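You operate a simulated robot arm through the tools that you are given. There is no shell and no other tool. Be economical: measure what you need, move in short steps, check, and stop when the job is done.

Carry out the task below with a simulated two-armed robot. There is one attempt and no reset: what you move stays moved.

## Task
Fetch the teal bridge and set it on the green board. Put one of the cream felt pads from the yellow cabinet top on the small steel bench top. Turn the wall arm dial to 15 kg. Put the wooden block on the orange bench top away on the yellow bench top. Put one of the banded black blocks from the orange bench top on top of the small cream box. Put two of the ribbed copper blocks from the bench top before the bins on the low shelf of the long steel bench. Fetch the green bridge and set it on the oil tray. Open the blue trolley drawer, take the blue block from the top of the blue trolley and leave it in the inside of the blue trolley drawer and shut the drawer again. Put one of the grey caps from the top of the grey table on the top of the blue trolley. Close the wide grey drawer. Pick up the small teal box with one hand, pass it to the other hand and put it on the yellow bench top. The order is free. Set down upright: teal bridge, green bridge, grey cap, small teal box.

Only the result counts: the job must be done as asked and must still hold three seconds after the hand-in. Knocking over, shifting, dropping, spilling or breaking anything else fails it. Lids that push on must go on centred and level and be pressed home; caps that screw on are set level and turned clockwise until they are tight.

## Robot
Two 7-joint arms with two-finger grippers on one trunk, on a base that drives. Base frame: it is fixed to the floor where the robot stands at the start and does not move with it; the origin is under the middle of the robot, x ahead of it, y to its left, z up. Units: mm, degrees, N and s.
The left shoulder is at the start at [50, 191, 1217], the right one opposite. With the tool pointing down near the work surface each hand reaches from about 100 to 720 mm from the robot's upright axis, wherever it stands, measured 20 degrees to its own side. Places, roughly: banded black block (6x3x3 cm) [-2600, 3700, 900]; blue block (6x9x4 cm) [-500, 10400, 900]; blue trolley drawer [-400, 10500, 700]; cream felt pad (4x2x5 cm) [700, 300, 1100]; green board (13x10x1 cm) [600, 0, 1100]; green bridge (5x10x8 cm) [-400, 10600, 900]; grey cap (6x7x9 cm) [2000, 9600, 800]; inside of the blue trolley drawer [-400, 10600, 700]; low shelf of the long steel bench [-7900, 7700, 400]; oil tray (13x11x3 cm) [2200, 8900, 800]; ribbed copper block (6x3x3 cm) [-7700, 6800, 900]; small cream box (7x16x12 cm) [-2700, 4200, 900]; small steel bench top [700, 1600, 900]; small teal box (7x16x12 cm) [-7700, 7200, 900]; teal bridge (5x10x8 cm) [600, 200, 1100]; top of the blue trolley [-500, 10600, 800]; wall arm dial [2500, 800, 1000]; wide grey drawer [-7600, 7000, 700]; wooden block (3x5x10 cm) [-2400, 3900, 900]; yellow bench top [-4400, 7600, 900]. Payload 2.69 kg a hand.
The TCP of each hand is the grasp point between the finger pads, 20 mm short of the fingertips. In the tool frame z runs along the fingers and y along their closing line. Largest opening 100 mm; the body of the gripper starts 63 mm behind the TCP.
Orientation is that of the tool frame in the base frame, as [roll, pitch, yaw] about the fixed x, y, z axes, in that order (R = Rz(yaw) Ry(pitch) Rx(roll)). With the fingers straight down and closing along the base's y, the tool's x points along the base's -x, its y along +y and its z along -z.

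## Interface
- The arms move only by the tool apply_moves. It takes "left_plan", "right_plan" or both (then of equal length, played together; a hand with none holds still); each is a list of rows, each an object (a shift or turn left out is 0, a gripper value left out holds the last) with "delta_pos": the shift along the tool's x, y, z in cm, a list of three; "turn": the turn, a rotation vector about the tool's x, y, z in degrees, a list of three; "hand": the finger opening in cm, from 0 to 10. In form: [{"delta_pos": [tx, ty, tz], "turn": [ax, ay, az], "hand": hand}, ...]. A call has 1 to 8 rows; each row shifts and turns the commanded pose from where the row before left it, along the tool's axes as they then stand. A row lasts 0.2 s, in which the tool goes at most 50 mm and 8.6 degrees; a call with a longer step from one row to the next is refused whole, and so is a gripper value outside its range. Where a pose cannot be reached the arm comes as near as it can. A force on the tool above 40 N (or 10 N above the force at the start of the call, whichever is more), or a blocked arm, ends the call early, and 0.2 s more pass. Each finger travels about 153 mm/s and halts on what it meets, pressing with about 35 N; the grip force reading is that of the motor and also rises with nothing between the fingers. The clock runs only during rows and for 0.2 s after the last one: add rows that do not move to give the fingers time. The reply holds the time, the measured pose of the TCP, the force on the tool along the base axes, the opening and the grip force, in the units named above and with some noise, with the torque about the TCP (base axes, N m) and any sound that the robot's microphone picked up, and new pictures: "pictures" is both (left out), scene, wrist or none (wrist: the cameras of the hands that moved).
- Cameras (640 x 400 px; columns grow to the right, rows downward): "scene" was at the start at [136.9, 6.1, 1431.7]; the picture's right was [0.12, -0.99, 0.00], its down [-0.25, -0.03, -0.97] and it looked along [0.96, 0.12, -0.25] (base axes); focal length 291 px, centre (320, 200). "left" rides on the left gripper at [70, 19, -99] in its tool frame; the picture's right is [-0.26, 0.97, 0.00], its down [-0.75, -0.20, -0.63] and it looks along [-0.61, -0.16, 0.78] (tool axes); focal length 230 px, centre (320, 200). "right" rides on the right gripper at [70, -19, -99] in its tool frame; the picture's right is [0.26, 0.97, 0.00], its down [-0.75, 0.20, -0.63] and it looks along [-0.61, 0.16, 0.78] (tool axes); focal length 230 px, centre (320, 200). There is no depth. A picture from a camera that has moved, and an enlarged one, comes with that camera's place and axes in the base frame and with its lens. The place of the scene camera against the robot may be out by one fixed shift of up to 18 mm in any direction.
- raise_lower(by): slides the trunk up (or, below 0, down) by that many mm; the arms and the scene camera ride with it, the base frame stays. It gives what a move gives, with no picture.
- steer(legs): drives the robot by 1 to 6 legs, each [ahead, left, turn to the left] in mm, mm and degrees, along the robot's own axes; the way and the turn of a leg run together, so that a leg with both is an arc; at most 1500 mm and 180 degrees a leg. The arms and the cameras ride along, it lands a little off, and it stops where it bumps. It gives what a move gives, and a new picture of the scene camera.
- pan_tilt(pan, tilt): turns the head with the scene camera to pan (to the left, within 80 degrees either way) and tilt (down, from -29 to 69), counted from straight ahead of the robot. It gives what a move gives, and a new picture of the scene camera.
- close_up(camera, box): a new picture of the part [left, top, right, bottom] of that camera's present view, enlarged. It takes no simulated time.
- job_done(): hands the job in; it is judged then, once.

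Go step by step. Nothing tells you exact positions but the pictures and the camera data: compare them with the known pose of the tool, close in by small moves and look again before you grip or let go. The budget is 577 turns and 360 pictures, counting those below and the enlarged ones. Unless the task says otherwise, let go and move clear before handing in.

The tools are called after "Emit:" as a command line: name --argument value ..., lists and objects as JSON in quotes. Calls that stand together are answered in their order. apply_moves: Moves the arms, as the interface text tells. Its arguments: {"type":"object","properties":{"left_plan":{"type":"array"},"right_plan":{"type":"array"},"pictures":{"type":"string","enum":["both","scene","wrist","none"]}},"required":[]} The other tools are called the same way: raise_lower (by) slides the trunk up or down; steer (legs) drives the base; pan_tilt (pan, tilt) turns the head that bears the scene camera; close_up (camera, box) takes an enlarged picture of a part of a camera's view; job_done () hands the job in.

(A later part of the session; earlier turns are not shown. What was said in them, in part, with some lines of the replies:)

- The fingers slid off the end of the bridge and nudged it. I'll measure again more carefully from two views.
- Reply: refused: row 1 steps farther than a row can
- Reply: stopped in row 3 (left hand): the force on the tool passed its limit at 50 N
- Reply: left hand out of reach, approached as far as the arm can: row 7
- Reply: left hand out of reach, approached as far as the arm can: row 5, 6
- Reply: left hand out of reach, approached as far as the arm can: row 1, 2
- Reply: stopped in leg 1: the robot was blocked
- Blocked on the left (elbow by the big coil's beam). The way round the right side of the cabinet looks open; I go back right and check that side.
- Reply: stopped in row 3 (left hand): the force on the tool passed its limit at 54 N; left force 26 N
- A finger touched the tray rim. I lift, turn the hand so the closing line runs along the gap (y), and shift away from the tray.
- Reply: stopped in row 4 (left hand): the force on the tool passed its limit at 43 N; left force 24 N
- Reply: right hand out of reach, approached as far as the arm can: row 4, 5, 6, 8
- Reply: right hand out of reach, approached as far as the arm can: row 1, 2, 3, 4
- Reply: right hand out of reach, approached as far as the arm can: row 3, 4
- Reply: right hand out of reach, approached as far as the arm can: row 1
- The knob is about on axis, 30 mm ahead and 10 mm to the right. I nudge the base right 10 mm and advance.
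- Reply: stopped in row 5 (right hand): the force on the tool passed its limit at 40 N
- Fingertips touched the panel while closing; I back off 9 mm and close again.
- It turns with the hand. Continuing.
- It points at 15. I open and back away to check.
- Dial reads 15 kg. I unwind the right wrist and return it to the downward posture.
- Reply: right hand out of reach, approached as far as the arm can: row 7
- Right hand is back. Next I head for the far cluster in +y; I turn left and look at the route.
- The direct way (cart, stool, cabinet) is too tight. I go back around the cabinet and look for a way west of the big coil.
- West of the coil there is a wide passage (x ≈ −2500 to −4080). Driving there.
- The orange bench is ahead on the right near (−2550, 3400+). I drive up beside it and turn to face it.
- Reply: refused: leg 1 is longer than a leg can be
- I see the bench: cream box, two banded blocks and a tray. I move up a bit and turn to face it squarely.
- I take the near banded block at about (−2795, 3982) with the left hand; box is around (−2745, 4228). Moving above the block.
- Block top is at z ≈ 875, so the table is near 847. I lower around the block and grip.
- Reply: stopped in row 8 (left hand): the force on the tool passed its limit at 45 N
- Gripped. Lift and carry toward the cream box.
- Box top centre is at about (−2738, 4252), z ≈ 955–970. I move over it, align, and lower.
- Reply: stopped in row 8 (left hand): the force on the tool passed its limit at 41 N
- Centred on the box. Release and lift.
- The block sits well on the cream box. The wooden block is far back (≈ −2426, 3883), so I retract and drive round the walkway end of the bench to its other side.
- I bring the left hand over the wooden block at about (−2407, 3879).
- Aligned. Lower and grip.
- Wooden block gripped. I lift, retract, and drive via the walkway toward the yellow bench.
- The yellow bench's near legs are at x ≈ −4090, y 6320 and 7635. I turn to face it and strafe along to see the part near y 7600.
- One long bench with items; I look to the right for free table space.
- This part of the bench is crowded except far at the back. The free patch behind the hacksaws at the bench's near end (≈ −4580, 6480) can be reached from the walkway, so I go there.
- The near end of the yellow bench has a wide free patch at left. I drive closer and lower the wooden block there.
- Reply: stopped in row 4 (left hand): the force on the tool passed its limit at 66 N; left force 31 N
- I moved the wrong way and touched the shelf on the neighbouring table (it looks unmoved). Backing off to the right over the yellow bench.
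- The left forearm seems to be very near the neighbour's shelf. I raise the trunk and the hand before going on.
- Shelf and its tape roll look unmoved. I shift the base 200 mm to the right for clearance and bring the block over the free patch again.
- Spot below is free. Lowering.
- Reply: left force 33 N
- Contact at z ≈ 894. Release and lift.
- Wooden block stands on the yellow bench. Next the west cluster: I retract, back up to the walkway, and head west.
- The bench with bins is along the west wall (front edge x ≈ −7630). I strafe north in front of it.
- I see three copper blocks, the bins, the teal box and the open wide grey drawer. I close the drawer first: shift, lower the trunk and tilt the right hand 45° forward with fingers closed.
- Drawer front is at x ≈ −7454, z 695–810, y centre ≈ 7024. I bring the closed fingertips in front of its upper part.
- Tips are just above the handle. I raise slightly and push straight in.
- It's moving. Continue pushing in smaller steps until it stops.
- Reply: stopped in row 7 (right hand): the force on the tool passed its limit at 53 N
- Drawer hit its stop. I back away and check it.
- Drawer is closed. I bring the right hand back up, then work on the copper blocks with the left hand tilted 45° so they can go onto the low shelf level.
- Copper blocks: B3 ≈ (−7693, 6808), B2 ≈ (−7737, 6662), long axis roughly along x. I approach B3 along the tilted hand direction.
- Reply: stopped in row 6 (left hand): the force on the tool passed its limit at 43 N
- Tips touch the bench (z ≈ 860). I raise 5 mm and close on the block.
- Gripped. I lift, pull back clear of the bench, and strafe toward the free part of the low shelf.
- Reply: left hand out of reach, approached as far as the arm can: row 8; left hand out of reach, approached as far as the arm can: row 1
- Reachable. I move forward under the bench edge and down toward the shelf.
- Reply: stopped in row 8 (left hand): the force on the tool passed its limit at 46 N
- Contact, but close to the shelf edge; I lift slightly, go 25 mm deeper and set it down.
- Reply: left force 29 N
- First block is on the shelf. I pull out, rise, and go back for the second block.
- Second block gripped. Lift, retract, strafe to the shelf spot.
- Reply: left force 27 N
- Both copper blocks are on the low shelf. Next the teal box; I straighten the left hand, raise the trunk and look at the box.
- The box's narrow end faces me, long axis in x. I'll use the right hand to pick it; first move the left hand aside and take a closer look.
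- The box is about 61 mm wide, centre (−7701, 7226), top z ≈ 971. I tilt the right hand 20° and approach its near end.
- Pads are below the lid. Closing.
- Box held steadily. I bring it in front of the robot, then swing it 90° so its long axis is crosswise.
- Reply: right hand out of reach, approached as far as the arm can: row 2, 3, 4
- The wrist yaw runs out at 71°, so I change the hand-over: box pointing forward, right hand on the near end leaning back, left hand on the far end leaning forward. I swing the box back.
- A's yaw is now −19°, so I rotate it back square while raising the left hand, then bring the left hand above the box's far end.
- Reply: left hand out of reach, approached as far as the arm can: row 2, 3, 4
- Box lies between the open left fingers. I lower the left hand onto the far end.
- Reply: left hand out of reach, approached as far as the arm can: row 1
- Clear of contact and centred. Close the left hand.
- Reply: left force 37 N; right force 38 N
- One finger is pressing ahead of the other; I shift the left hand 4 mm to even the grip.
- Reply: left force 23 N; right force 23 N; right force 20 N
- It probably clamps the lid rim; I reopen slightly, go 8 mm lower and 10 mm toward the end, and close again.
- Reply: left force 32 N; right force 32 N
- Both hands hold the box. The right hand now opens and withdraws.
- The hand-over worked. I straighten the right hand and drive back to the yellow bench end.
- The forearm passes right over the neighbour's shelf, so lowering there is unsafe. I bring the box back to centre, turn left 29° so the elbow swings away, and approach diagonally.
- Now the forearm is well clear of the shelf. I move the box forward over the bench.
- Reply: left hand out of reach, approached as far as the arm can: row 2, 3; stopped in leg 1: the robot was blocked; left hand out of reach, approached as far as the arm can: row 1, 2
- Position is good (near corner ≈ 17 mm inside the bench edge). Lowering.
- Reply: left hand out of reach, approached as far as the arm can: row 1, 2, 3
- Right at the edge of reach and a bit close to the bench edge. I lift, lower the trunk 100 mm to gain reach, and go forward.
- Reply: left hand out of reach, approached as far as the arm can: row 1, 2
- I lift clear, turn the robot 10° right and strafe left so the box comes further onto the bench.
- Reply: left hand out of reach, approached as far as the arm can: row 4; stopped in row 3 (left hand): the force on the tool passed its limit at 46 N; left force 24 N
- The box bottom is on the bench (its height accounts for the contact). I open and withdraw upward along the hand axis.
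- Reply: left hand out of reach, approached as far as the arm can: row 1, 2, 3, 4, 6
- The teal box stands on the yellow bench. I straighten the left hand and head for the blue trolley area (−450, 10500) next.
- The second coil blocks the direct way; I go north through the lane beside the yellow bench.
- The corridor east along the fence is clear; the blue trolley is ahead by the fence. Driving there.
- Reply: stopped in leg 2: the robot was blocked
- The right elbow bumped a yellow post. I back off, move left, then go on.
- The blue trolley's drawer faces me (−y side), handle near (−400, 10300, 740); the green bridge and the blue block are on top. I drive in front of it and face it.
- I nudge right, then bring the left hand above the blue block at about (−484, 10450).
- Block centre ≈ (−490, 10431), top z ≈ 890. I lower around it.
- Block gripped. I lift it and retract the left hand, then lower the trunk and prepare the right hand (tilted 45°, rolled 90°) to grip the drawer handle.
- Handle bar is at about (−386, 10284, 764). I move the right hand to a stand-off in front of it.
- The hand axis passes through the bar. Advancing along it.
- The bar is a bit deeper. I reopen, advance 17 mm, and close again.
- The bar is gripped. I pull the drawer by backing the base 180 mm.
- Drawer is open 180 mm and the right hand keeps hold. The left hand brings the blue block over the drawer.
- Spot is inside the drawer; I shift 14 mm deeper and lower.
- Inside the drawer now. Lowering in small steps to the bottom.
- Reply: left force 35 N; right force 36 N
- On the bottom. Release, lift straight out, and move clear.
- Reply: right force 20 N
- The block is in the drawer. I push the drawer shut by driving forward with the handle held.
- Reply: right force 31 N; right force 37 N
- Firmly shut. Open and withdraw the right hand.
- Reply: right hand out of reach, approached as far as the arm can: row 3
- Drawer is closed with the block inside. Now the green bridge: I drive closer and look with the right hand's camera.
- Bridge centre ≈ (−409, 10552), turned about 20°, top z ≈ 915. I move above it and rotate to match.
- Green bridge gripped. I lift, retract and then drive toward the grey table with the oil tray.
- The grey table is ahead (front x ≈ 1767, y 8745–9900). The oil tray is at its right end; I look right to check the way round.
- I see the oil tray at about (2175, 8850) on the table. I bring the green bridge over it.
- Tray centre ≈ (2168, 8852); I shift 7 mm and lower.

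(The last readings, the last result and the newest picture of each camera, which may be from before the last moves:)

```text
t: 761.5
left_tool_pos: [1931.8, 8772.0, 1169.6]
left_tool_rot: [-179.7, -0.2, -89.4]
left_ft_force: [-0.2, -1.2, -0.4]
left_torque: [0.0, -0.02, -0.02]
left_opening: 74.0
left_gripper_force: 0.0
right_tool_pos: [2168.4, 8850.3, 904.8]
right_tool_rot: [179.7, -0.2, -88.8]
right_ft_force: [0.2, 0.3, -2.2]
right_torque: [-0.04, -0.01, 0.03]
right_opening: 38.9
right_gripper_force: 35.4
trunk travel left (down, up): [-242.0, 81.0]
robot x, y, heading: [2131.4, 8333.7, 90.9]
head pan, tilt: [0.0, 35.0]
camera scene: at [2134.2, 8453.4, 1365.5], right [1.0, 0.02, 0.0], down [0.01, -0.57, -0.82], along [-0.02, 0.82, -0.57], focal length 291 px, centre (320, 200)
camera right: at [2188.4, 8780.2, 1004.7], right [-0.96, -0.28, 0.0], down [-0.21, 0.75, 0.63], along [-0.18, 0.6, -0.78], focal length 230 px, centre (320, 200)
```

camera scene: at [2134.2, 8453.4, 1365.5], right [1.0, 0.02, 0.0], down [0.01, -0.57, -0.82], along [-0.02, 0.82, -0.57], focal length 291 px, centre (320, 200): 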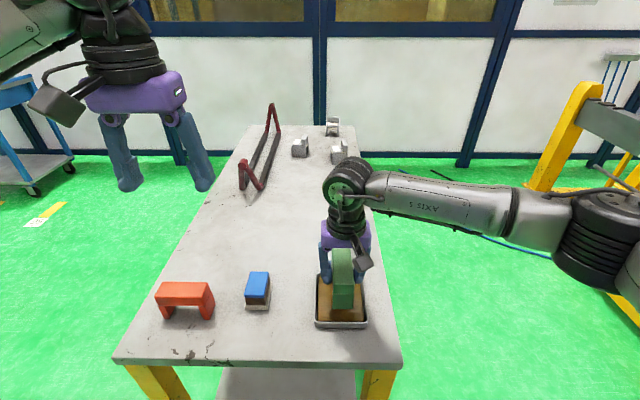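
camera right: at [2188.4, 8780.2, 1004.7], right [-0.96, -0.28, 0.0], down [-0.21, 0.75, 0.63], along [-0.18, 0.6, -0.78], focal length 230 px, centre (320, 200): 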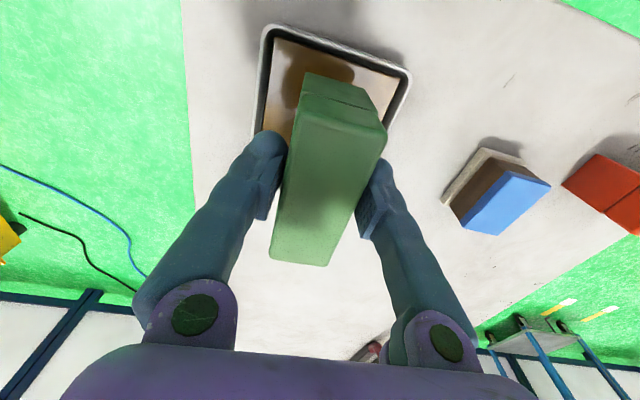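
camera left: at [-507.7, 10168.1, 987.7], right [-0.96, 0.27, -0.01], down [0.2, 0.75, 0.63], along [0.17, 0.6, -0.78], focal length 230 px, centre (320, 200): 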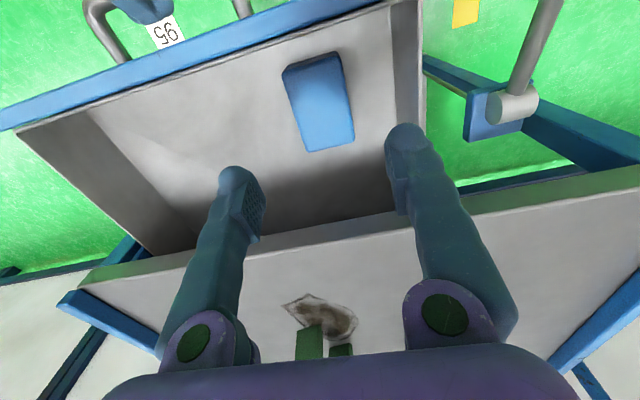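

Emit:
apply_moves --right_plan '[{"delta_pos": [0, 0, 2]}, {"delta_pos": [0, 0, 0.8]}, {"delta_pos": [0, 0, 0.5]}, {"delta_pos": [0, 0, 0.4]}, {"delta_pos": [0, 0, 0.4]}, {"delta_pos": [0, 0, 0.4]}, {"delta_pos": [0, 0, 0.4]}, {}]' --pictures "wrist"

```text
t: 763.3
left_tool_pos: [1931.5, 8770.2, 1169.9]
left_tool_rot: [-179.7, 0.0, -89.3]
left_ft_force: [-0.1, 0.1, -0.5]
left_torque: [0.01, -0.02, 0.03]
left_opening: 74.3
left_gripper_force: 0.2
right_tool_pos: [2166.7, 8847.4, 855.4]
right_tool_rot: [-179.9, -0.4, -88.7]
right_ft_force: [-1.7, -0.1, -0.1]
right_torque: [0.02, -0.09, 0.01]
right_opening: 33.9
right_gripper_force: 1.5
trunk travel left (down, up): [-242.0, 81.0]
robot x, y, heading: [2135.4, 8336.1, 91.1]
head pan, tilt: [0.0, 35.0]
camera right: at [2187.9, 8778.2, 954.1], right [-0.96, -0.28, 0.0], down [-0.22, 0.75, 0.62], along [-0.18, 0.6, -0.78], focal length 230 px, centre (320, 200)
```

right: 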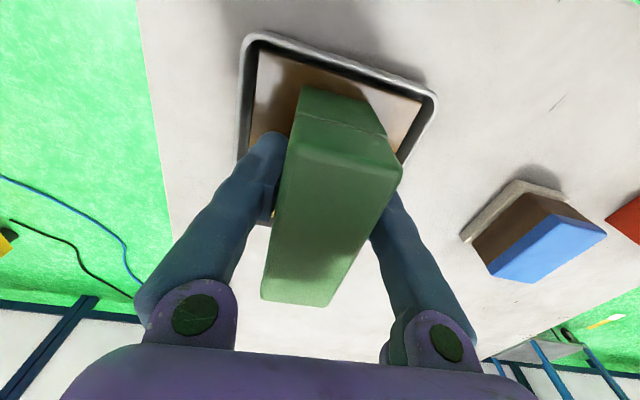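

The bridge touched down and the fingers slid down around the bar. I open wide and lift straight up, then check.

Emit:
apply_moves --right_plan '[{"hand": 5}, {"hand": 6.5}, {"hand": 7}, {"hand": 7}, {"delta_pos": [0, 0, -2]}, {"delta_pos": [0, 0, -4]}, {"delta_pos": [0, 0, -4.5]}, {"delta_pos": [0, 0, -4.5]}]' --pictures "both"

```text
t: 765.1
left_tool_pos: [1929.3, 8772.1, 1170.8]
left_tool_rot: [-179.6, 0.0, -89.3]
left_ft_force: [0.6, 0.0, 0.1]
left_torque: [0.01, 0.0, 0.02]
left_opening: 74.0
left_gripper_force: 0.1
right_tool_pos: [2168.5, 8849.5, 1008.6]
right_tool_rot: [179.8, -0.2, -88.8]
right_ft_force: [-0.5, 0.0, 0.2]
right_torque: [0.0, -0.03, 0.0]
right_opening: 69.9
right_gripper_force: 0.1
trunk travel left (down, up): [-242.0, 81.0]
robot x, y, heading: [2132.1, 8333.1, 90.9]
head pan, tilt: [0.0, 35.0]
camera scene: at [2133.9, 8452.8, 1365.5], right [1.0, 0.02, 0.0], down [0.01, -0.57, -0.82], along [-0.02, 0.82, -0.57], focal length 291 px, centre (320, 200)
camera right: at [2188.3, 8780.0, 1107.6], right [-0.96, -0.28, 0.0], down [-0.21, 0.75, 0.63], along [-0.18, 0.6, -0.78], focal length 230 px, centre (320, 200)
```

scene: 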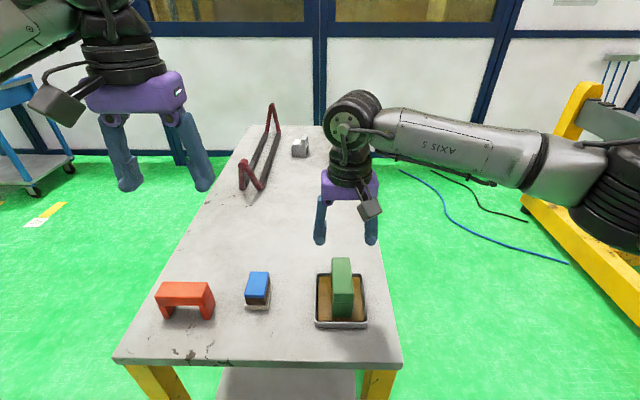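
right: 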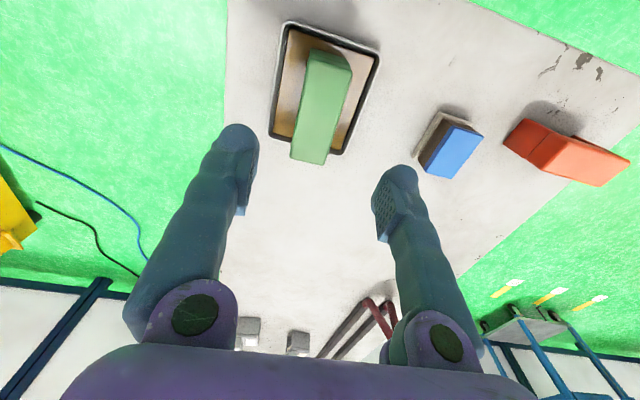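

Emit:
close_up --camera "right" --box '[250, 10, 410, 180]'

Emit:
close_up --camera "scene" --box '[300, 240, 390, 340]'

```text
2.35 times, centred on (330, 95) of right
camera zoom: at [2188.3, 8780.0, 1107.6], right [-0.96, -0.28, 0.0], down [-0.21, 0.75, 0.63], along [-0.18, 0.6, -0.78], focal length 541 px, centre (296, 447)
```

zoom: 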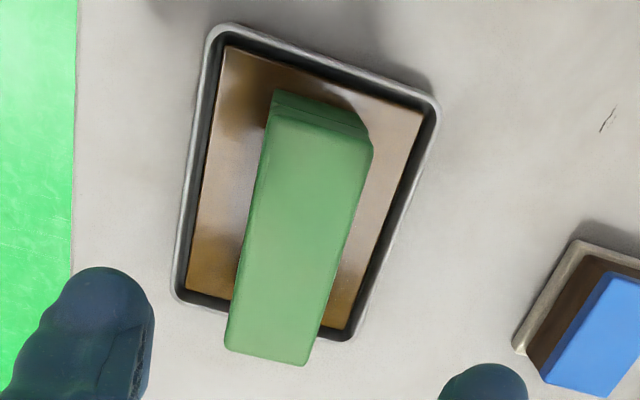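

```text
4.00 times, centred on (345, 290) of scene
camera zoom: at [2133.9, 8452.8, 1365.5], right [1.0, 0.02, 0.0], down [0.01, -0.57, -0.82], along [-0.02, 0.82, -0.57], focal length 1165 px, centre (220, -160)
```

zoom: 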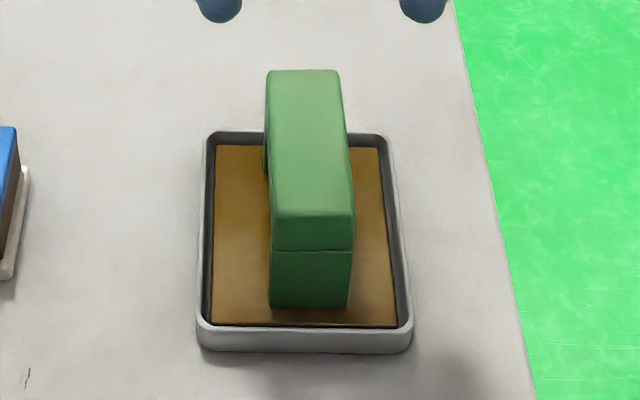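

The green bridge stands inside the oil tray. Last item: a grey cap. I raise the right hand and drive to the front of the grey table.

Emit:
apply_moves --right_plan '[{"delta_pos": [0, 0, -4.5]}, {"delta_pos": [0, 0, -4.5]}, {"delta_pos": [2, 0, -4]}, {"delta_pos": [3, 0, -3]}, {"delta_pos": [4, 0, -2]}]' --pictures "none"

Emit:
steer --legs '[[-80, 0, 0], [0, 0, -91], [-760, 0, 0], [0, 1250, 0]]'

Emit:
pan_tilt --pan 0 --tilt 32

```text
t: 766.3
left_tool_pos: [1930.4, 8770.4, 1171.0]
left_tool_rot: [-179.7, 0.1, -89.4]
left_ft_force: [-0.3, -0.5, 0.3]
left_torque: [0.04, -0.01, -0.02]
left_opening: 73.9
left_gripper_force: 0.1
right_tool_pos: [2170.5, 8760.7, 1188.5]
right_tool_rot: [179.7, -0.1, -88.9]
right_ft_force: [-0.3, -0.5, 0.7]
right_torque: [0.02, 0.03, -0.03]
right_opening: 70.1
right_gripper_force: 0.1
trunk travel left (down, up): [-242.0, 81.0]
robot x, y, heading: [2132.8, 8331.4, 91.2]
head pan, tilt: [0.0, 35.0]
```

```text
t: 779.6
left_tool_pos: [1824.3, 8885.4, 1170.6]
left_tool_rot: [-179.6, -0.1, 177.2]
left_ft_force: [0.3, 0.2, -0.3]
left_torque: [-0.02, -0.01, 0.03]
left_opening: 74.2
left_gripper_force: 0.0
right_tool_pos: [1798.9, 8648.8, 1188.9]
right_tool_rot: [179.8, -0.2, 178.1]
right_ft_force: [0.5, -0.2, -0.2]
right_torque: [-0.02, 0.01, -0.02]
right_opening: 69.9
right_gripper_force: 0.1
trunk travel left (down, up): [-242.0, 81.0]
robot x, y, heading: [1371.5, 8711.4, -1.8]
head pan, tilt: [0.0, 35.0]
stopped in leg 4: the robot was blocked; the commanded pose is now the measured one
camera scene: at [1504.6, 8700.3, 1365.4], right [-0.04, -1.0, 0.0], down [-0.57, 0.02, -0.82], along [0.82, -0.03, -0.57], focal length 291 px, centre (320, 200)
```

scene: 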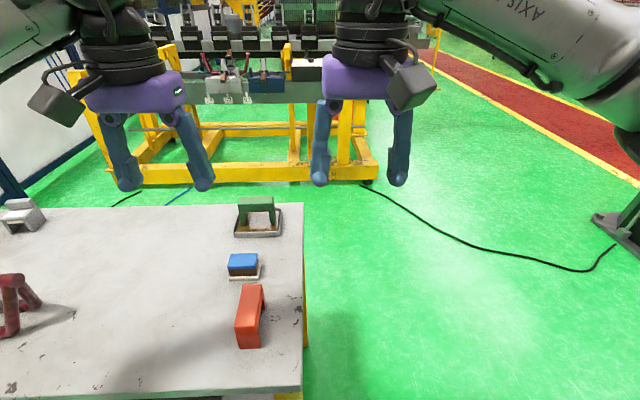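

```text
t: 780.3
left_tool_pos: [1825.2, 8885.9, 1170.6]
left_tool_rot: [-179.6, -0.1, 177.3]
left_ft_force: [0.4, 0.2, -0.3]
left_torque: [-0.02, 0.0, 0.04]
left_opening: 73.8
left_gripper_force: 0.0
right_tool_pos: [1799.6, 8648.1, 1188.4]
right_tool_rot: [179.9, -0.1, 178.0]
right_ft_force: [0.1, -0.1, 0.7]
right_torque: [0.03, -0.01, -0.02]
right_opening: 70.0
right_gripper_force: 0.1
trunk travel left (down, up): [-242.0, 81.0]
robot x, y, heading: [1372.0, 8709.9, -2.4]
head pan, tilt: [0.0, 32.0]
camera scene: at [1505.8, 8700.1, 1370.1], right [-0.04, -1.0, 0.0], down [-0.53, 0.02, -0.85], along [0.85, -0.03, -0.53], focal length 291 px, centre (320, 200)
```

scene: 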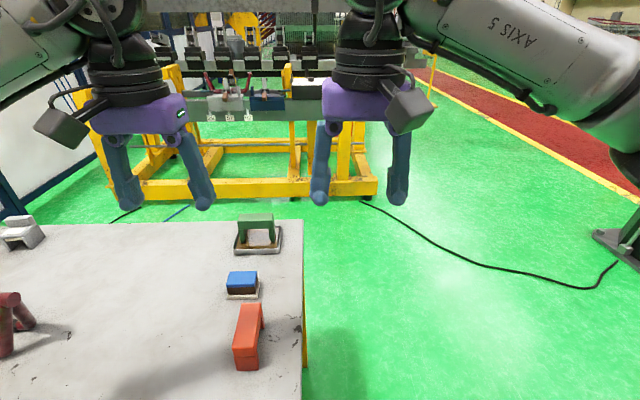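

The base just touched the table corner; I back off 60 mm, square up and go left.

Emit:
steer --legs '[[-60, 0, 0], [0, 0, 2.2], [0, 830, 0]]'

```text
t: 788.9
left_tool_pos: [1758.0, 9734.9, 1171.1]
left_tool_rot: [-179.6, -0.2, 179.7]
left_ft_force: [0.4, 0.1, 0.4]
left_torque: [-0.03, 0.01, 0.01]
left_opening: 73.8
left_gripper_force: 0.0
right_tool_pos: [1741.4, 9495.6, 1189.2]
right_tool_rot: [179.9, -0.2, -179.7]
right_ft_force: [-0.8, 1.6, -0.6]
right_torque: [0.0, -0.03, 0.03]
right_opening: 70.2
right_gripper_force: 0.2
trunk travel left (down, up): [-242.0, 81.0]
robot x, y, heading: [1314.6, 9540.5, 0.2]
head pan, tilt: [0.0, 32.0]
camera scene: at [1446.9, 9535.9, 1370.1], right [0.0, -1.0, 0.0], down [-0.53, 0.0, -0.85], along [0.85, 0.0, -0.53], focal length 291 px, centre (320, 200)
```

scene: 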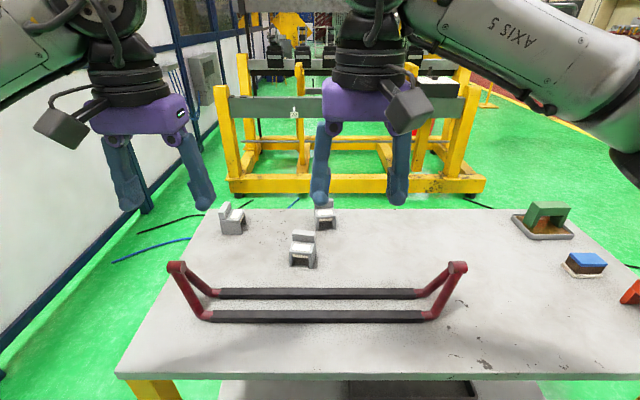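

Emit:
close_up --camera "scene" --box '[200, 190, 360, 290]'

```text
4.00 times, centred on (280, 240) of scene
camera zoom: at [1446.9, 9535.9, 1370.1], right [0.0, -1.0, 0.0], down [-0.53, 0.0, -0.85], along [0.85, 0.0, -0.53], focal length 1165 px, centre (480, 40)
```

zoom: 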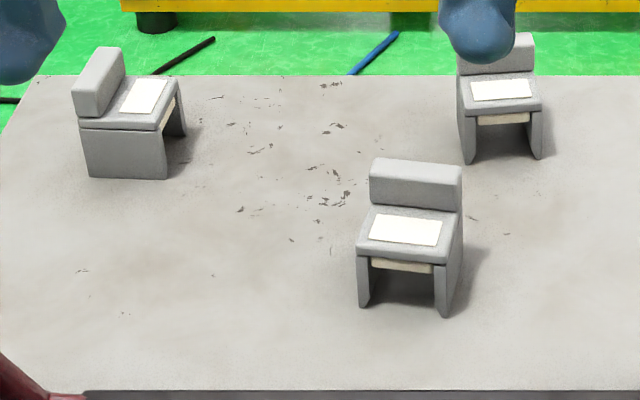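

The caps look like small chairs (two side walls). I take the nearest, centre ≈ (2037, 9582), 7 cm across y, using the left hand.

Emit:
steer --legs '[[50, -90, 0]]'

Emit:
apply_moves --left_plan '[{"delta_pos": [-4, -1.2, 1.5], "hand": 10}, {"delta_pos": [-4, -1.2, 1.5], "turn": [0, 0, 5]}, {"delta_pos": [-4, -1.2, 2.0], "turn": [0, 0, 5]}, {"delta_pos": [-4, -1.0, 2.0]}, {"delta_pos": [-3, -0.5, 2.0]}, {}]' --pictures "wrist"

```text
t: 790.3
left_tool_pos: [1807.9, 9643.3, 1169.3]
left_tool_rot: [-179.7, -0.1, 179.7]
left_ft_force: [0.8, 0.2, 0.2]
left_torque: [0.02, -0.01, -0.01]
left_opening: 74.1
left_gripper_force: 0.1
right_tool_pos: [1792.5, 9405.7, 1189.4]
right_tool_rot: [179.8, -0.1, -179.6]
right_ft_force: [-0.6, 0.2, 0.7]
right_torque: [0.0, 0.01, -0.02]
right_opening: 70.2
right_gripper_force: 0.1
trunk travel left (down, up): [-242.0, 81.0]
robot x, y, heading: [1362.3, 9453.2, 0.3]
head pan, tilt: [0.0, 32.0]
camera scene: at [1496.9, 9445.3, 1370.1], right [0.0, -1.0, 0.0], down [-0.53, 0.0, -0.85], along [0.85, 0.0, -0.53], focal length 291 px, centre (320, 200)
```

scene: 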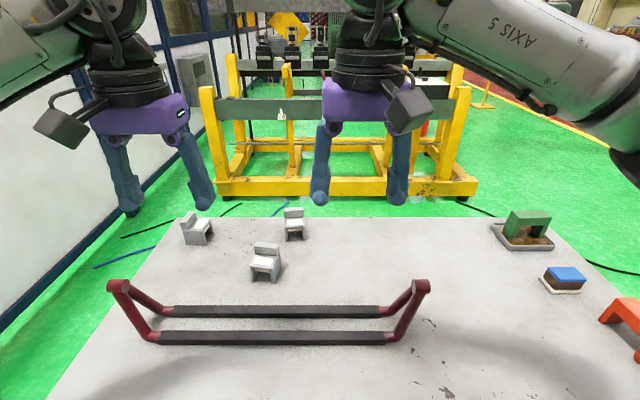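

```text
t: 791.7
left_tool_pos: [1993.1, 9576.5, 1079.8]
left_tool_rot: [-179.7, 0.1, 169.7]
left_ft_force: [-0.7, 0.2, -0.1]
left_torque: [0.01, -0.02, 0.01]
left_opening: 100.0
left_gripper_force: 0.2
right_tool_pos: [1791.5, 9405.9, 1189.8]
right_tool_rot: [179.7, -0.1, -179.6]
right_ft_force: [-0.1, 0.0, 0.8]
right_torque: [0.04, -0.02, 0.0]
right_opening: 70.2
right_gripper_force: 0.1
trunk travel left (down, up): [-242.0, 81.0]
robot x, y, heading: [1363.8, 9448.7, 0.2]
head pan, tilt: [0.0, 32.0]
camera left: at [1927.8, 9608.6, 1178.9], right [0.43, 0.9, -0.01], down [0.7, -0.33, 0.63], along [0.57, -0.27, -0.78], focal length 230 px, centre (320, 200)
```

left: 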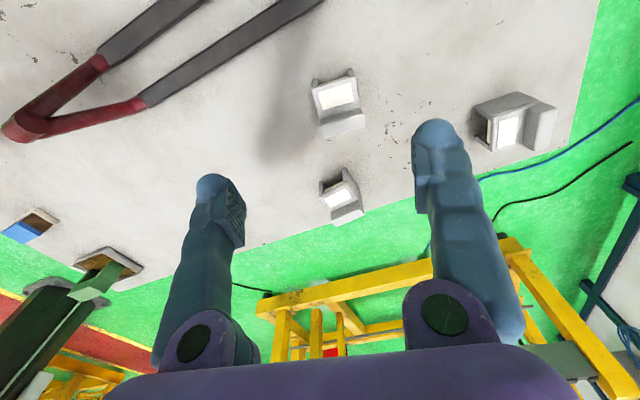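

Emit:
close_up --camera "left" --box '[280, 50, 400, 150]'

```text
4.00 times, centred on (340, 100) of left
camera zoom: at [1927.8, 9608.6, 1178.9], right [0.43, 0.9, -0.01], down [0.7, -0.33, 0.63], along [0.57, -0.27, -0.78], focal length 920 px, centre (240, 600)
```

zoom: 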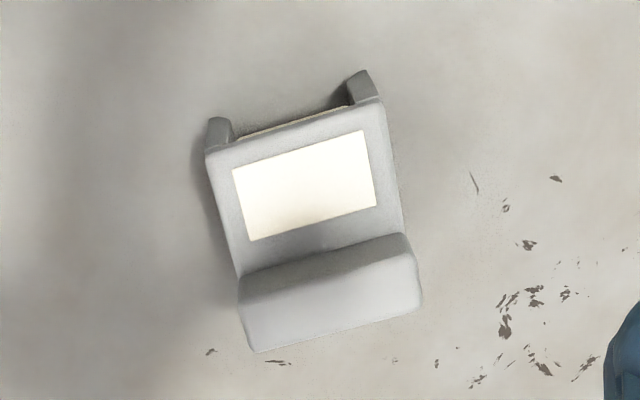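

Emit:
apply_moves --left_plan '[{"delta_pos": [-3.5, 1.6, 2]}, {"delta_pos": [0, 0, 4.5]}, {"delta_pos": [0, 0, 4.5]}, {"delta_pos": [0, 0, 4.0]}, {}]' --pictures "wrist"

```text
t: 792.9
left_tool_pos: [2028.2, 9585.4, 930.4]
left_tool_rot: [-179.7, 0.0, 169.7]
left_ft_force: [0.1, -0.4, -0.1]
left_torque: [0.0, 0.03, -0.04]
left_opening: 99.8
left_gripper_force: 0.1
right_tool_pos: [1793.1, 9405.6, 1188.8]
right_tool_rot: [179.8, 0.0, -179.7]
right_ft_force: [-0.5, 1.0, 0.3]
right_torque: [0.01, 0.0, 0.02]
right_opening: 69.9
right_gripper_force: 0.0
trunk travel left (down, up): [-242.0, 81.0]
robot x, y, heading: [1362.4, 9451.8, 0.0]
head pan, tilt: [0.0, 32.0]
camera left: at [1964.0, 9616.6, 1029.3], right [0.43, 0.9, -0.01], down [0.7, -0.33, 0.63], along [0.57, -0.27, -0.78], focal length 230 px, centre (320, 200)
```

left: 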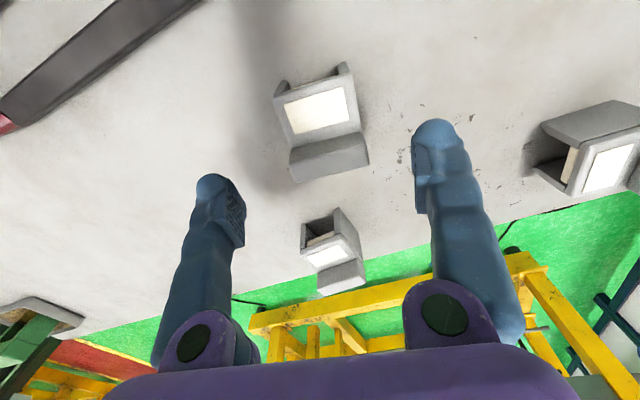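

Emit:
apply_moves --left_plan '[{"delta_pos": [0.3, 0.4, 4]}, {"delta_pos": [0, 0, 3.5]}, {}]' --pictures "both"

```text
t: 793.7
left_tool_pos: [2027.8, 9589.5, 855.4]
left_tool_rot: [-179.6, 0.0, 169.7]
left_ft_force: [-0.3, -0.4, 0.1]
left_torque: [0.02, -0.01, -0.02]
left_opening: 99.8
left_gripper_force: 0.1
right_tool_pos: [1791.6, 9405.5, 1189.0]
right_tool_rot: [179.8, -0.1, -179.7]
right_ft_force: [-0.1, 0.4, 0.4]
right_torque: [0.0, 0.02, -0.02]
right_opening: 69.8
right_gripper_force: 0.1
trunk travel left (down, up): [-242.0, 81.0]
robot x, y, heading: [1365.6, 9451.3, 0.0]
head pan, tilt: [0.0, 32.0]
camera scene: at [1496.5, 9445.8, 1370.2], right [0.0, -1.0, 0.0], down [-0.53, 0.0, -0.85], along [0.85, 0.0, -0.53], focal length 291 px, centre (320, 200)
camera left: at [1962.3, 9620.5, 953.9], right [0.43, 0.9, -0.01], down [0.7, -0.33, 0.63], along [0.57, -0.27, -0.78], focal length 230 px, centre (320, 200)
```

scene: 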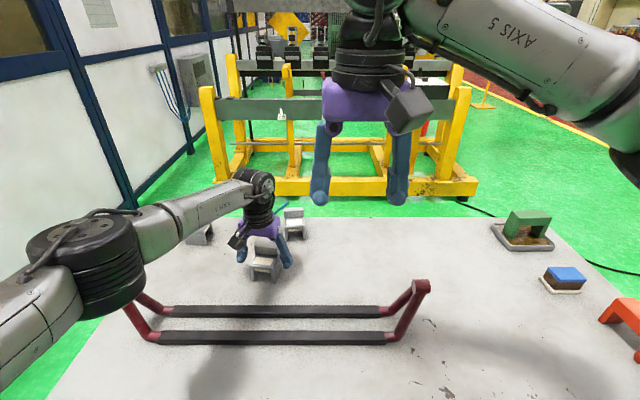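
left: 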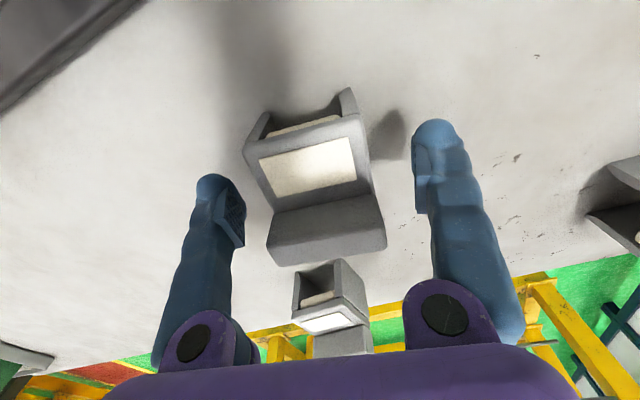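

Emit:
apply_moves --left_plan '[{"delta_pos": [0, 0, 1.0]}, {"delta_pos": [0, 0, 1.0]}, {"hand": 8.5}, {"hand": 7.2}, {"hand": 6.2}, {"hand": 5.5}, {"hand": 5.2}, {"hand": 5.2}]' --pictures "wrist"

```text
t: 795.5
left_tool_pos: [2027.5, 9589.4, 834.4]
left_tool_rot: [-179.5, -0.1, 169.7]
left_ft_force: [-0.5, 0.1, 1.9]
left_torque: [0.03, -0.03, -0.01]
left_opening: 59.8
left_gripper_force: 34.9
right_tool_pos: [1793.0, 9404.8, 1189.2]
right_tool_rot: [179.7, -0.1, -179.6]
right_ft_force: [-0.5, -0.1, -0.3]
right_torque: [-0.02, 0.01, 0.04]
right_opening: 69.9
right_gripper_force: 0.0
trunk travel left (down, up): [-242.0, 81.0]
robot x, y, heading: [1362.0, 9451.2, 0.3]
head pan, tilt: [0.0, 32.0]
camera left: at [1961.9, 9620.0, 934.2], right [0.43, 0.9, -0.01], down [0.7, -0.33, 0.63], along [0.57, -0.27, -0.78], focal length 230 px, centre (320, 200)
```

left: 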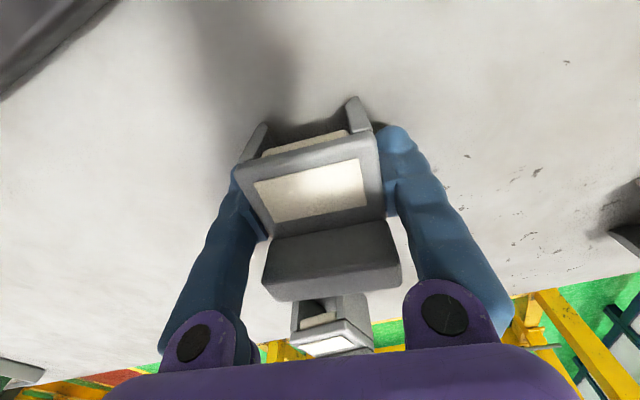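

Gripped (60 mm). Lift and check it.

Emit:
apply_moves --left_plan '[{"delta_pos": [0, 0, -2]}, {"delta_pos": [0, 0, -4]}, {"delta_pos": [0, 0, -4.5]}, {"delta_pos": [0, 0, -4.5]}, {"delta_pos": [0, 0, -4.8]}, {"delta_pos": [0, 0, -4.8]}, {"delta_pos": [0, 0, -4.8]}, {}]' --pictures "both"

```text
t: 797.3
left_tool_pos: [2026.9, 9593.1, 1129.8]
left_tool_rot: [-179.6, -0.1, 169.7]
left_ft_force: [-0.6, 1.1, -1.6]
left_torque: [-0.04, 0.05, -0.02]
left_opening: 59.7
left_gripper_force: 34.5
right_tool_pos: [1792.4, 9405.3, 1189.4]
right_tool_rot: [179.9, -0.1, -179.8]
right_ft_force: [0.2, -0.5, -0.1]
right_torque: [0.0, 0.01, -0.01]
right_opening: 70.0
right_gripper_force: 0.0
trunk travel left (down, up): [-242.0, 81.0]
robot x, y, heading: [1362.9, 9453.4, 0.3]
head pan, tilt: [0.0, 32.0]
camera scene: at [1497.3, 9446.1, 1370.0], right [0.0, -1.0, 0.0], down [-0.53, 0.0, -0.85], along [0.85, 0.0, -0.53], focal length 291 px, centre (320, 200)
camera left: at [1962.3, 9623.3, 1227.5], right [0.43, 0.9, -0.01], down [0.7, -0.33, 0.63], along [0.57, -0.27, -0.78], focal length 230 px, centre (320, 200)
```

scene: 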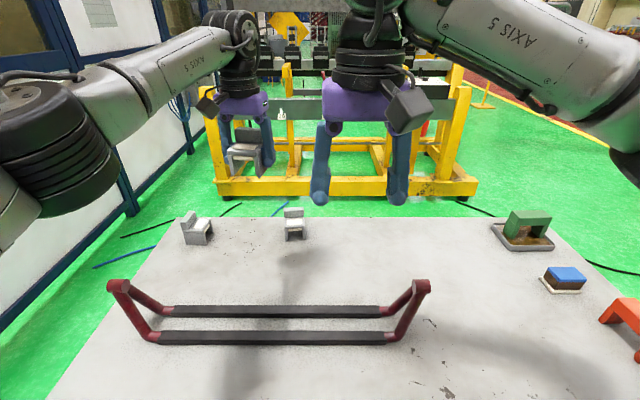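
left: 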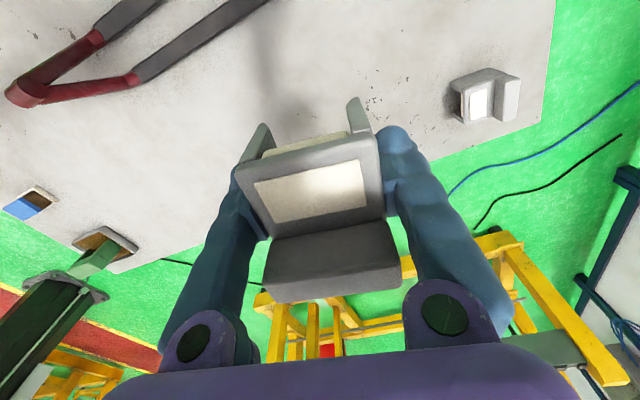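

Cap held firmly. I retract and drive back to the blue trolley.

Emit:
apply_moves --left_plan '[{"delta_pos": [4.5, 0, -1]}, {"delta_pos": [4.5, 0, -1]}, {"delta_pos": [4.5, 0, -1], "turn": [0, 0, -5]}, {"delta_pos": [4.5, 0, -1], "turn": [0, 0, -5]}, {"delta_pos": [1, -3, 0]}]' --pictures "none"

Emit:
steer --legs '[[-1000, 0, 0], [-780, 0, 0], [0, 0, 89.7], [430, 0, 0]]'

Emit:
pan_tilt --pan 0 --tilt 38

```text
t: 798.5
left_tool_pos: [1839.3, 9588.9, 1169.0]
left_tool_rot: [-179.7, -0.1, 179.8]
left_ft_force: [0.1, -0.9, -0.9]
left_torque: [-0.01, 0.02, 0.03]
left_opening: 59.4
left_gripper_force: 34.9
right_tool_pos: [1792.6, 9404.0, 1188.5]
right_tool_rot: [179.8, -0.1, -179.6]
right_ft_force: [0.4, -0.6, 0.6]
right_torque: [0.0, 0.01, 0.01]
right_opening: 70.1
right_gripper_force: 0.1
trunk travel left (down, up): [-242.0, 81.0]
robot x, y, heading: [1363.4, 9447.6, 0.0]
head pan, tilt: [0.0, 32.0]
```

```text
t: 813.5
left_tool_pos: [-533.1, 10364.8, 1169.4]
left_tool_rot: [-179.6, -0.1, -91.4]
left_ft_force: [0.2, -0.2, -1.5]
left_torque: [-0.03, 0.01, 0.0]
left_opening: 59.2
left_gripper_force: 35.3
right_tool_pos: [-351.1, 10313.8, 1189.1]
right_tool_rot: [179.7, 0.0, -90.9]
right_ft_force: [0.4, -0.2, -0.9]
right_torque: [-0.01, 0.02, -0.03]
right_opening: 69.9
right_gripper_force: 0.0
trunk travel left (down, up): [-242.0, 81.0]
robot x, y, heading: [-402.4, 9886.7, 88.6]
head pan, tilt: [0.0, 32.0]
camera scene: at [-397.1, 10009.5, 1370.1], right [1.0, -0.02, 0.0], down [-0.01, -0.53, -0.85], along [0.02, 0.85, -0.53], focal length 291 px, centre (320, 200)
```

scene: 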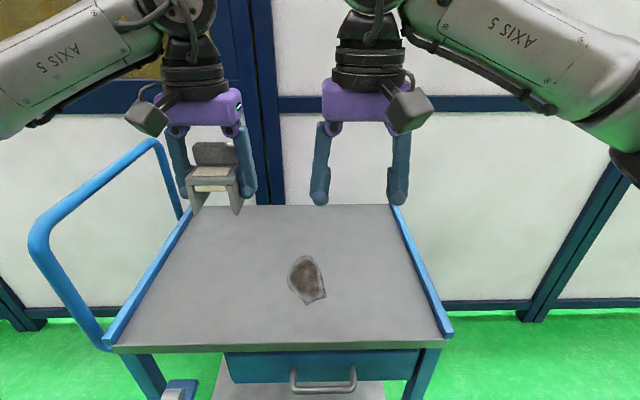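

```text
t: 814.2
left_tool_pos: [-532.2, 10365.2, 1169.6]
left_tool_rot: [-179.6, -0.1, -91.6]
left_ft_force: [0.3, -0.3, -0.4]
left_torque: [-0.03, -0.01, -0.01]
left_opening: 59.2
left_gripper_force: 34.9
right_tool_pos: [-349.5, 10313.6, 1189.1]
right_tool_rot: [179.8, -0.2, -90.9]
right_ft_force: [0.1, -1.0, 0.3]
right_torque: [0.01, 0.01, 0.02]
right_opening: 69.8
right_gripper_force: 0.0
trunk travel left (down, up): [-242.0, 81.0]
robot x, y, heading: [-405.0, 9883.4, 88.4]
head pan, tilt: [0.0, 38.0]
camera scene: at [-397.1, 10005.7, 1360.9], right [1.0, -0.02, 0.0], down [-0.01, -0.62, -0.79], along [0.02, 0.79, -0.62], focal length 291 px, centre (320, 200)
```

scene: 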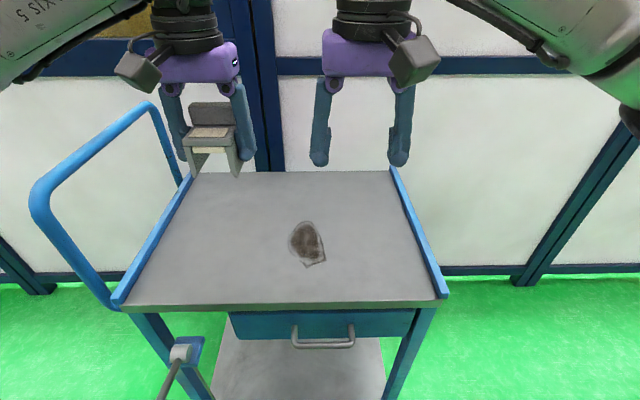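

The trolley top is free. I move over it and lower the cap.

Emit:
apply_moves --left_plan '[{"delta_pos": [-3.5, 0, 2.5]}, {"delta_pos": [-3.5, 0, 2.5]}, {"delta_pos": [0, 0, 4.5]}, {"delta_pos": [0, 0, 4.5]}, {"delta_pos": [0, 0, 4.5]}, {"delta_pos": [0, 0, 4.0]}, {}]' --pictures "both"

```text
t: 815.8
left_tool_pos: [-529.4, 10433.3, 944.6]
left_tool_rot: [-179.7, -0.2, -91.5]
left_ft_force: [0.0, 0.3, -1.3]
left_torque: [-0.03, 0.01, -0.02]
left_opening: 59.3
left_gripper_force: 34.4
right_tool_pos: [-349.4, 10313.3, 1188.5]
right_tool_rot: [179.8, 0.0, -90.9]
right_ft_force: [0.6, 0.2, -0.2]
right_torque: [0.02, -0.01, 0.0]
right_opening: 70.2
right_gripper_force: 0.1
trunk travel left (down, up): [-242.0, 81.0]
robot x, y, heading: [-406.9, 9886.8, 88.8]
head pan, tilt: [0.0, 38.0]
camera scene: at [-397.0, 10005.6, 1360.9], right [1.0, -0.02, 0.0], down [-0.01, -0.62, -0.79], along [0.02, 0.79, -0.62], focal length 291 px, centre (320, 200)
camera left: at [-550.8, 10365.0, 1043.1], right [-0.96, 0.28, -0.01], down [0.22, 0.75, 0.63], along [0.18, 0.6, -0.78], focal length 230 px, centre (320, 200)
```

scene: 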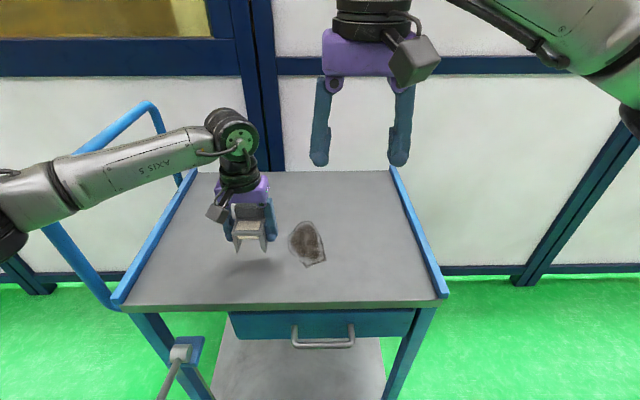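
left: 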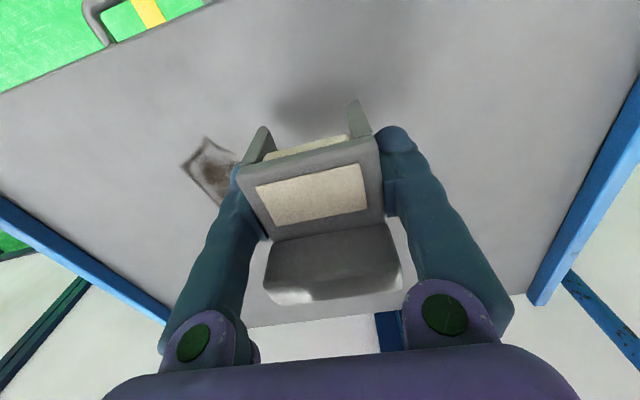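

The left elbow is close to the trolley's handle; I strafe 200 mm right before setting down.

Emit:
steer --legs '[[0, -200, 0]]'

Emit:
apply_moves --left_plan '[{"delta_pos": [0, 0, 2.0]}, {"delta_pos": [0, 0, 1.0]}, {"delta_pos": [0, 0, 0.6]}, {}]' --pictures "wrist"

```text
t: 818.2
left_tool_pos: [-332.4, 10429.8, 944.8]
left_tool_rot: [-179.6, -0.2, -91.5]
left_ft_force: [0.2, 0.7, -1.2]
left_torque: [-0.01, 0.05, -0.02]
left_opening: 59.1
left_gripper_force: 34.9
right_tool_pos: [-152.3, 10309.5, 1188.1]
right_tool_rot: [179.8, -0.1, -90.8]
right_ft_force: [-0.9, 0.0, -0.6]
right_torque: [-0.02, 0.02, -0.03]
right_opening: 69.9
right_gripper_force: 0.0
trunk travel left (down, up): [-242.0, 81.0]
robot x, y, heading: [-206.0, 9881.3, 89.1]
head pan, tilt: [0.0, 38.0]
camera scene: at [-198.9, 10001.9, 1360.9], right [1.0, -0.02, 0.0], down [-0.01, -0.62, -0.79], along [0.02, 0.79, -0.62], focal length 291 px, centre (320, 200)
```

scene: 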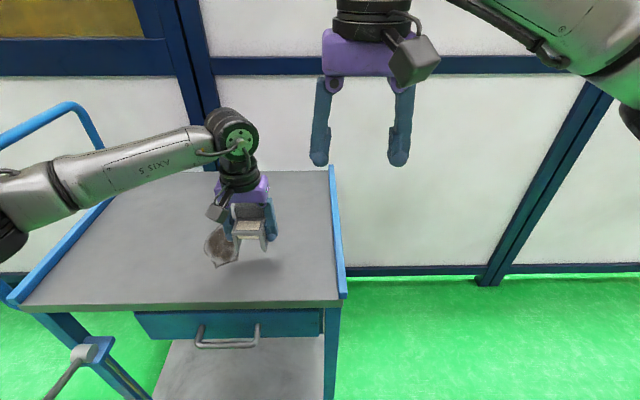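

```text
t: 819.2
left_tool_pos: [-331.5, 10431.0, 908.4]
left_tool_rot: [-179.6, 0.0, -91.5]
left_ft_force: [0.5, 0.8, -0.6]
left_torque: [-0.01, -0.01, 0.04]
left_opening: 59.3
left_gripper_force: 35.2
right_tool_pos: [-151.8, 10309.0, 1189.8]
right_tool_rot: [179.7, -0.1, -91.0]
right_ft_force: [0.4, -0.3, 0.7]
right_torque: [0.0, 0.02, -0.03]
right_opening: 70.0
right_gripper_force: 0.1
trunk travel left (down, up): [-242.0, 81.0]
robot x, y, heading: [-205.5, 9879.9, 89.0]
head pan, tilt: [0.0, 38.0]
camera left: at [-353.2, 10361.5, 1007.2], right [-0.96, 0.28, -0.01], down [0.22, 0.75, 0.63], along [0.18, 0.6, -0.78], focal length 230 px, centre (320, 200)
```

left: 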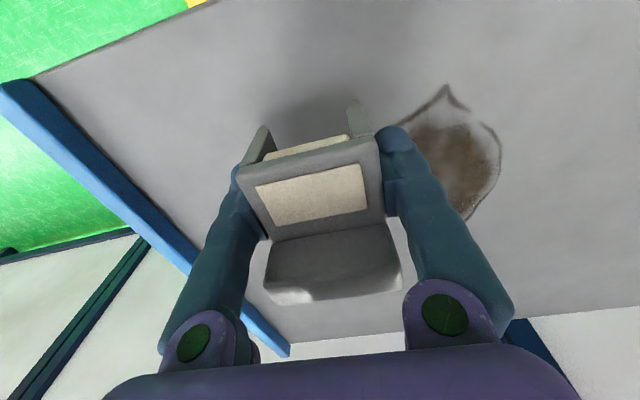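

Emit:
apply_moves --left_plan '[{"delta_pos": [0, 0, 0.5]}, {"delta_pos": [0, 0, 0.4]}, {"delta_pos": [0, 0, 0.4]}, {"delta_pos": [0, 0, 0.3]}, {"delta_pos": [0, 0, 0.3]}, {"delta_pos": [0, 0, 0.3]}, {}]' --pictures "none"

```text
t: 820.8
left_tool_pos: [-331.6, 10430.8, 886.7]
left_tool_rot: [-179.7, -0.1, -91.5]
left_ft_force: [0.3, -0.2, 0.0]
left_torque: [0.0, 0.03, 0.0]
left_opening: 59.4
left_gripper_force: 35.1
right_tool_pos: [-151.7, 10308.3, 1188.8]
right_tool_rot: [179.8, -0.1, -90.9]
right_ft_force: [0.6, 0.7, 0.4]
right_torque: [0.02, -0.04, -0.01]
right_opening: 69.8
right_gripper_force: 0.1
trunk travel left (down, up): [-242.0, 81.0]
robot x, y, heading: [-207.1, 9881.1, 88.8]
head pan, tilt: [0.0, 38.0]
```

Emit:
apply_moves --left_plan '[{"delta_pos": [0, 0, 0.25]}, {"delta_pos": [0, 0, 0.25]}, {"delta_pos": [0, 0, 0.25]}, {}]' --pictures "wrist"

```text
t: 821.8
left_tool_pos: [-332.4, 10429.9, 879.1]
left_tool_rot: [-179.7, -0.1, -91.5]
left_ft_force: [-0.5, 0.4, -1.1]
left_torque: [-0.02, -0.01, -0.01]
left_opening: 59.5
left_gripper_force: 35.3
right_tool_pos: [-151.5, 10308.2, 1188.4]
right_tool_rot: [179.8, -0.2, -90.9]
right_ft_force: [0.2, -0.3, -0.8]
right_torque: [-0.02, -0.02, 0.02]
right_opening: 69.9
right_gripper_force: 0.0
trunk travel left (down, up): [-242.0, 81.0]
robot x, y, heading: [-206.4, 9878.5, 88.9]
head pan, tilt: [0.0, 38.0]
camera left: at [-352.5, 10360.9, 978.0], right [-0.96, 0.28, -0.01], down [0.22, 0.75, 0.63], along [0.18, 0.6, -0.78], focal length 230 px, centre (320, 200)
```

left: 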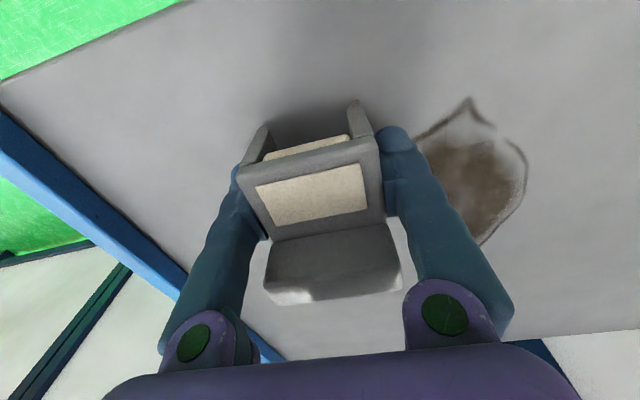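

Not quite touching yet. Continue gently.

Emit:
apply_moves --left_plan '[{"delta_pos": [0, 0, 0.25]}, {"delta_pos": [0, 0, 0.25]}, {"delta_pos": [0, 0, 0.25]}, {"delta_pos": [0, 0, 0.25]}, {}]' --pictures "none"

```text
t: 823.0
left_tool_pos: [-330.7, 10429.6, 875.5]
left_tool_rot: [-179.5, 0.5, -91.4]
left_ft_force: [-2.0, 1.5, 35.0]
left_torque: [-0.65, 0.5, -0.01]
left_opening: 59.8
left_gripper_force: 34.9
right_tool_pos: [-152.6, 10306.1, 1190.5]
right_tool_rot: [179.7, 0.0, -91.0]
right_ft_force: [-0.1, -0.1, 0.3]
right_torque: [0.0, 0.04, -0.01]
right_opening: 70.2
right_gripper_force: 0.0
trunk travel left (down, up): [-242.0, 81.0]
robot x, y, heading: [-206.8, 9881.0, 89.0]
head pan, tilt: [0.0, 38.0]
```

Seated. Release and lift.

Emit:
apply_moves --left_plan '[{"delta_pos": [0, 0, -0.4]}, {"hand": 6.8}, {"hand": 8}, {"hand": 9}, {"delta_pos": [0, 0, -2]}, {"delta_pos": [0, 0, -4.5]}, {"delta_pos": [0, 0, -4.5]}, {"delta_pos": [0, 0, -4.5]}]' --pictures "both"

```text
t: 824.8
left_tool_pos: [-332.2, 10430.0, 1028.6]
left_tool_rot: [-179.7, 0.0, -91.5]
left_ft_force: [0.0, -0.1, -0.4]
left_torque: [0.02, -0.01, -0.01]
left_opening: 89.9
left_gripper_force: 0.1
right_tool_pos: [-151.2, 10308.9, 1191.0]
right_tool_rot: [179.7, 0.0, -91.0]
right_ft_force: [-1.2, -0.2, -0.9]
right_torque: [0.02, -0.04, -0.02]
right_opening: 70.2
right_gripper_force: 0.0
trunk travel left (down, up): [-242.0, 81.0]
robot x, y, heading: [-207.5, 9881.4, 89.0]
head pan, tilt: [0.0, 38.0]
camera scene: at [-198.8, 10001.3, 1360.9], right [1.0, -0.02, 0.0], down [-0.01, -0.62, -0.79], along [0.02, 0.79, -0.62], focal length 291 px, centre (320, 200)
camera left: at [-353.2, 10360.7, 1128.0], right [-0.96, 0.28, -0.01], down [0.22, 0.75, 0.63], along [0.18, 0.6, -0.78], focal length 230 px, centre (320, 200)
```

scene: 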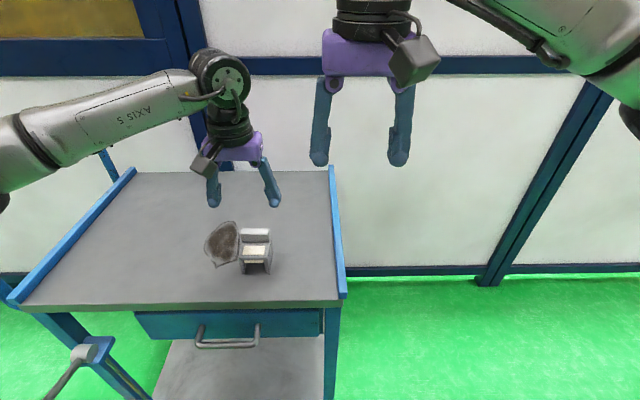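
left: 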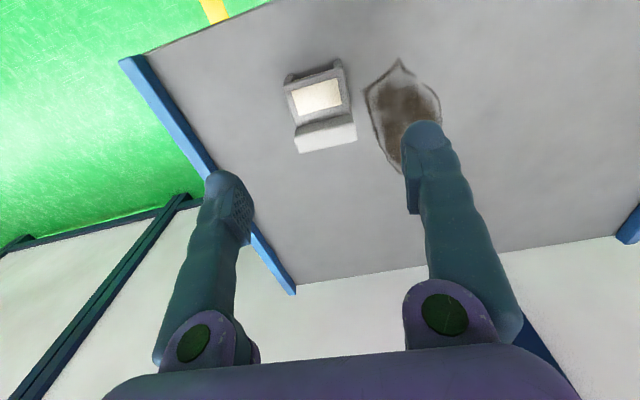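

Emit:
close_up --camera "scene" --box '[120, 220, 360, 370]'

Emit:
apply_moves --left_plan '[{"delta_pos": [0, 0, -4.5]}, {"delta_pos": [3, 0, -3]}, {"delta_pos": [4, 0, 0]}, {"delta_pos": [4, 0, 0]}]' --pictures "none"

```text
2.67 times, centred on (240, 295) of scene
camera zoom: at [-198.8, 10001.3, 1360.9], right [1.0, -0.02, 0.0], down [-0.01, -0.62, -0.79], along [0.02, 0.79, -0.62], focal length 777 px, centre (533, -53)
```

zoom: 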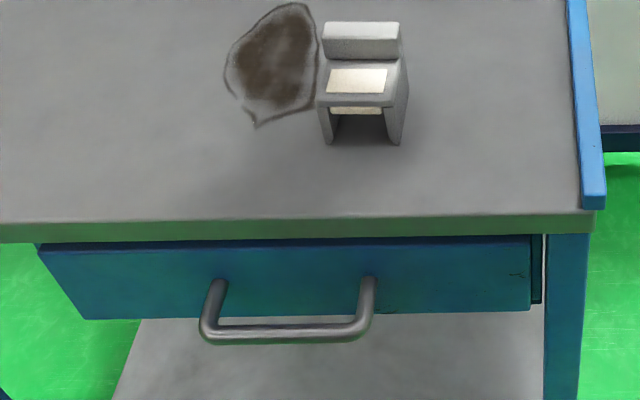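

```text
t: 825.8
left_tool_pos: [-336.0, 10319.6, 1103.6]
left_tool_rot: [-179.6, 0.0, -91.4]
left_ft_force: [-0.4, 0.1, -0.2]
left_torque: [0.03, 0.0, -0.02]
left_opening: 89.8
left_gripper_force: 0.2
right_tool_pos: [-151.4, 10308.6, 1189.5]
right_tool_rot: [179.8, 0.0, -90.9]
right_ft_force: [-0.7, 0.1, -0.2]
right_torque: [0.02, -0.01, -0.02]
right_opening: 69.9
right_gripper_force: 0.0
trunk travel left (down, up): [-242.0, 81.0]
robot x, y, heading: [-205.9, 9880.1, 88.7]
head pan, tilt: [0.0, 38.0]
```

Emit:
job_done

```text
The job is handed in.
```

All eleven parts were carried out and the job has been handed in. I checked each result by camera as I went, but I did not revisit the earlier sites before handing in. Along the way, some things were bumped without visible movement:
- the tray on the small steel bench
- a beam by the big coil
- the shelf beside the yellow bench
- a bench and a table the base touched
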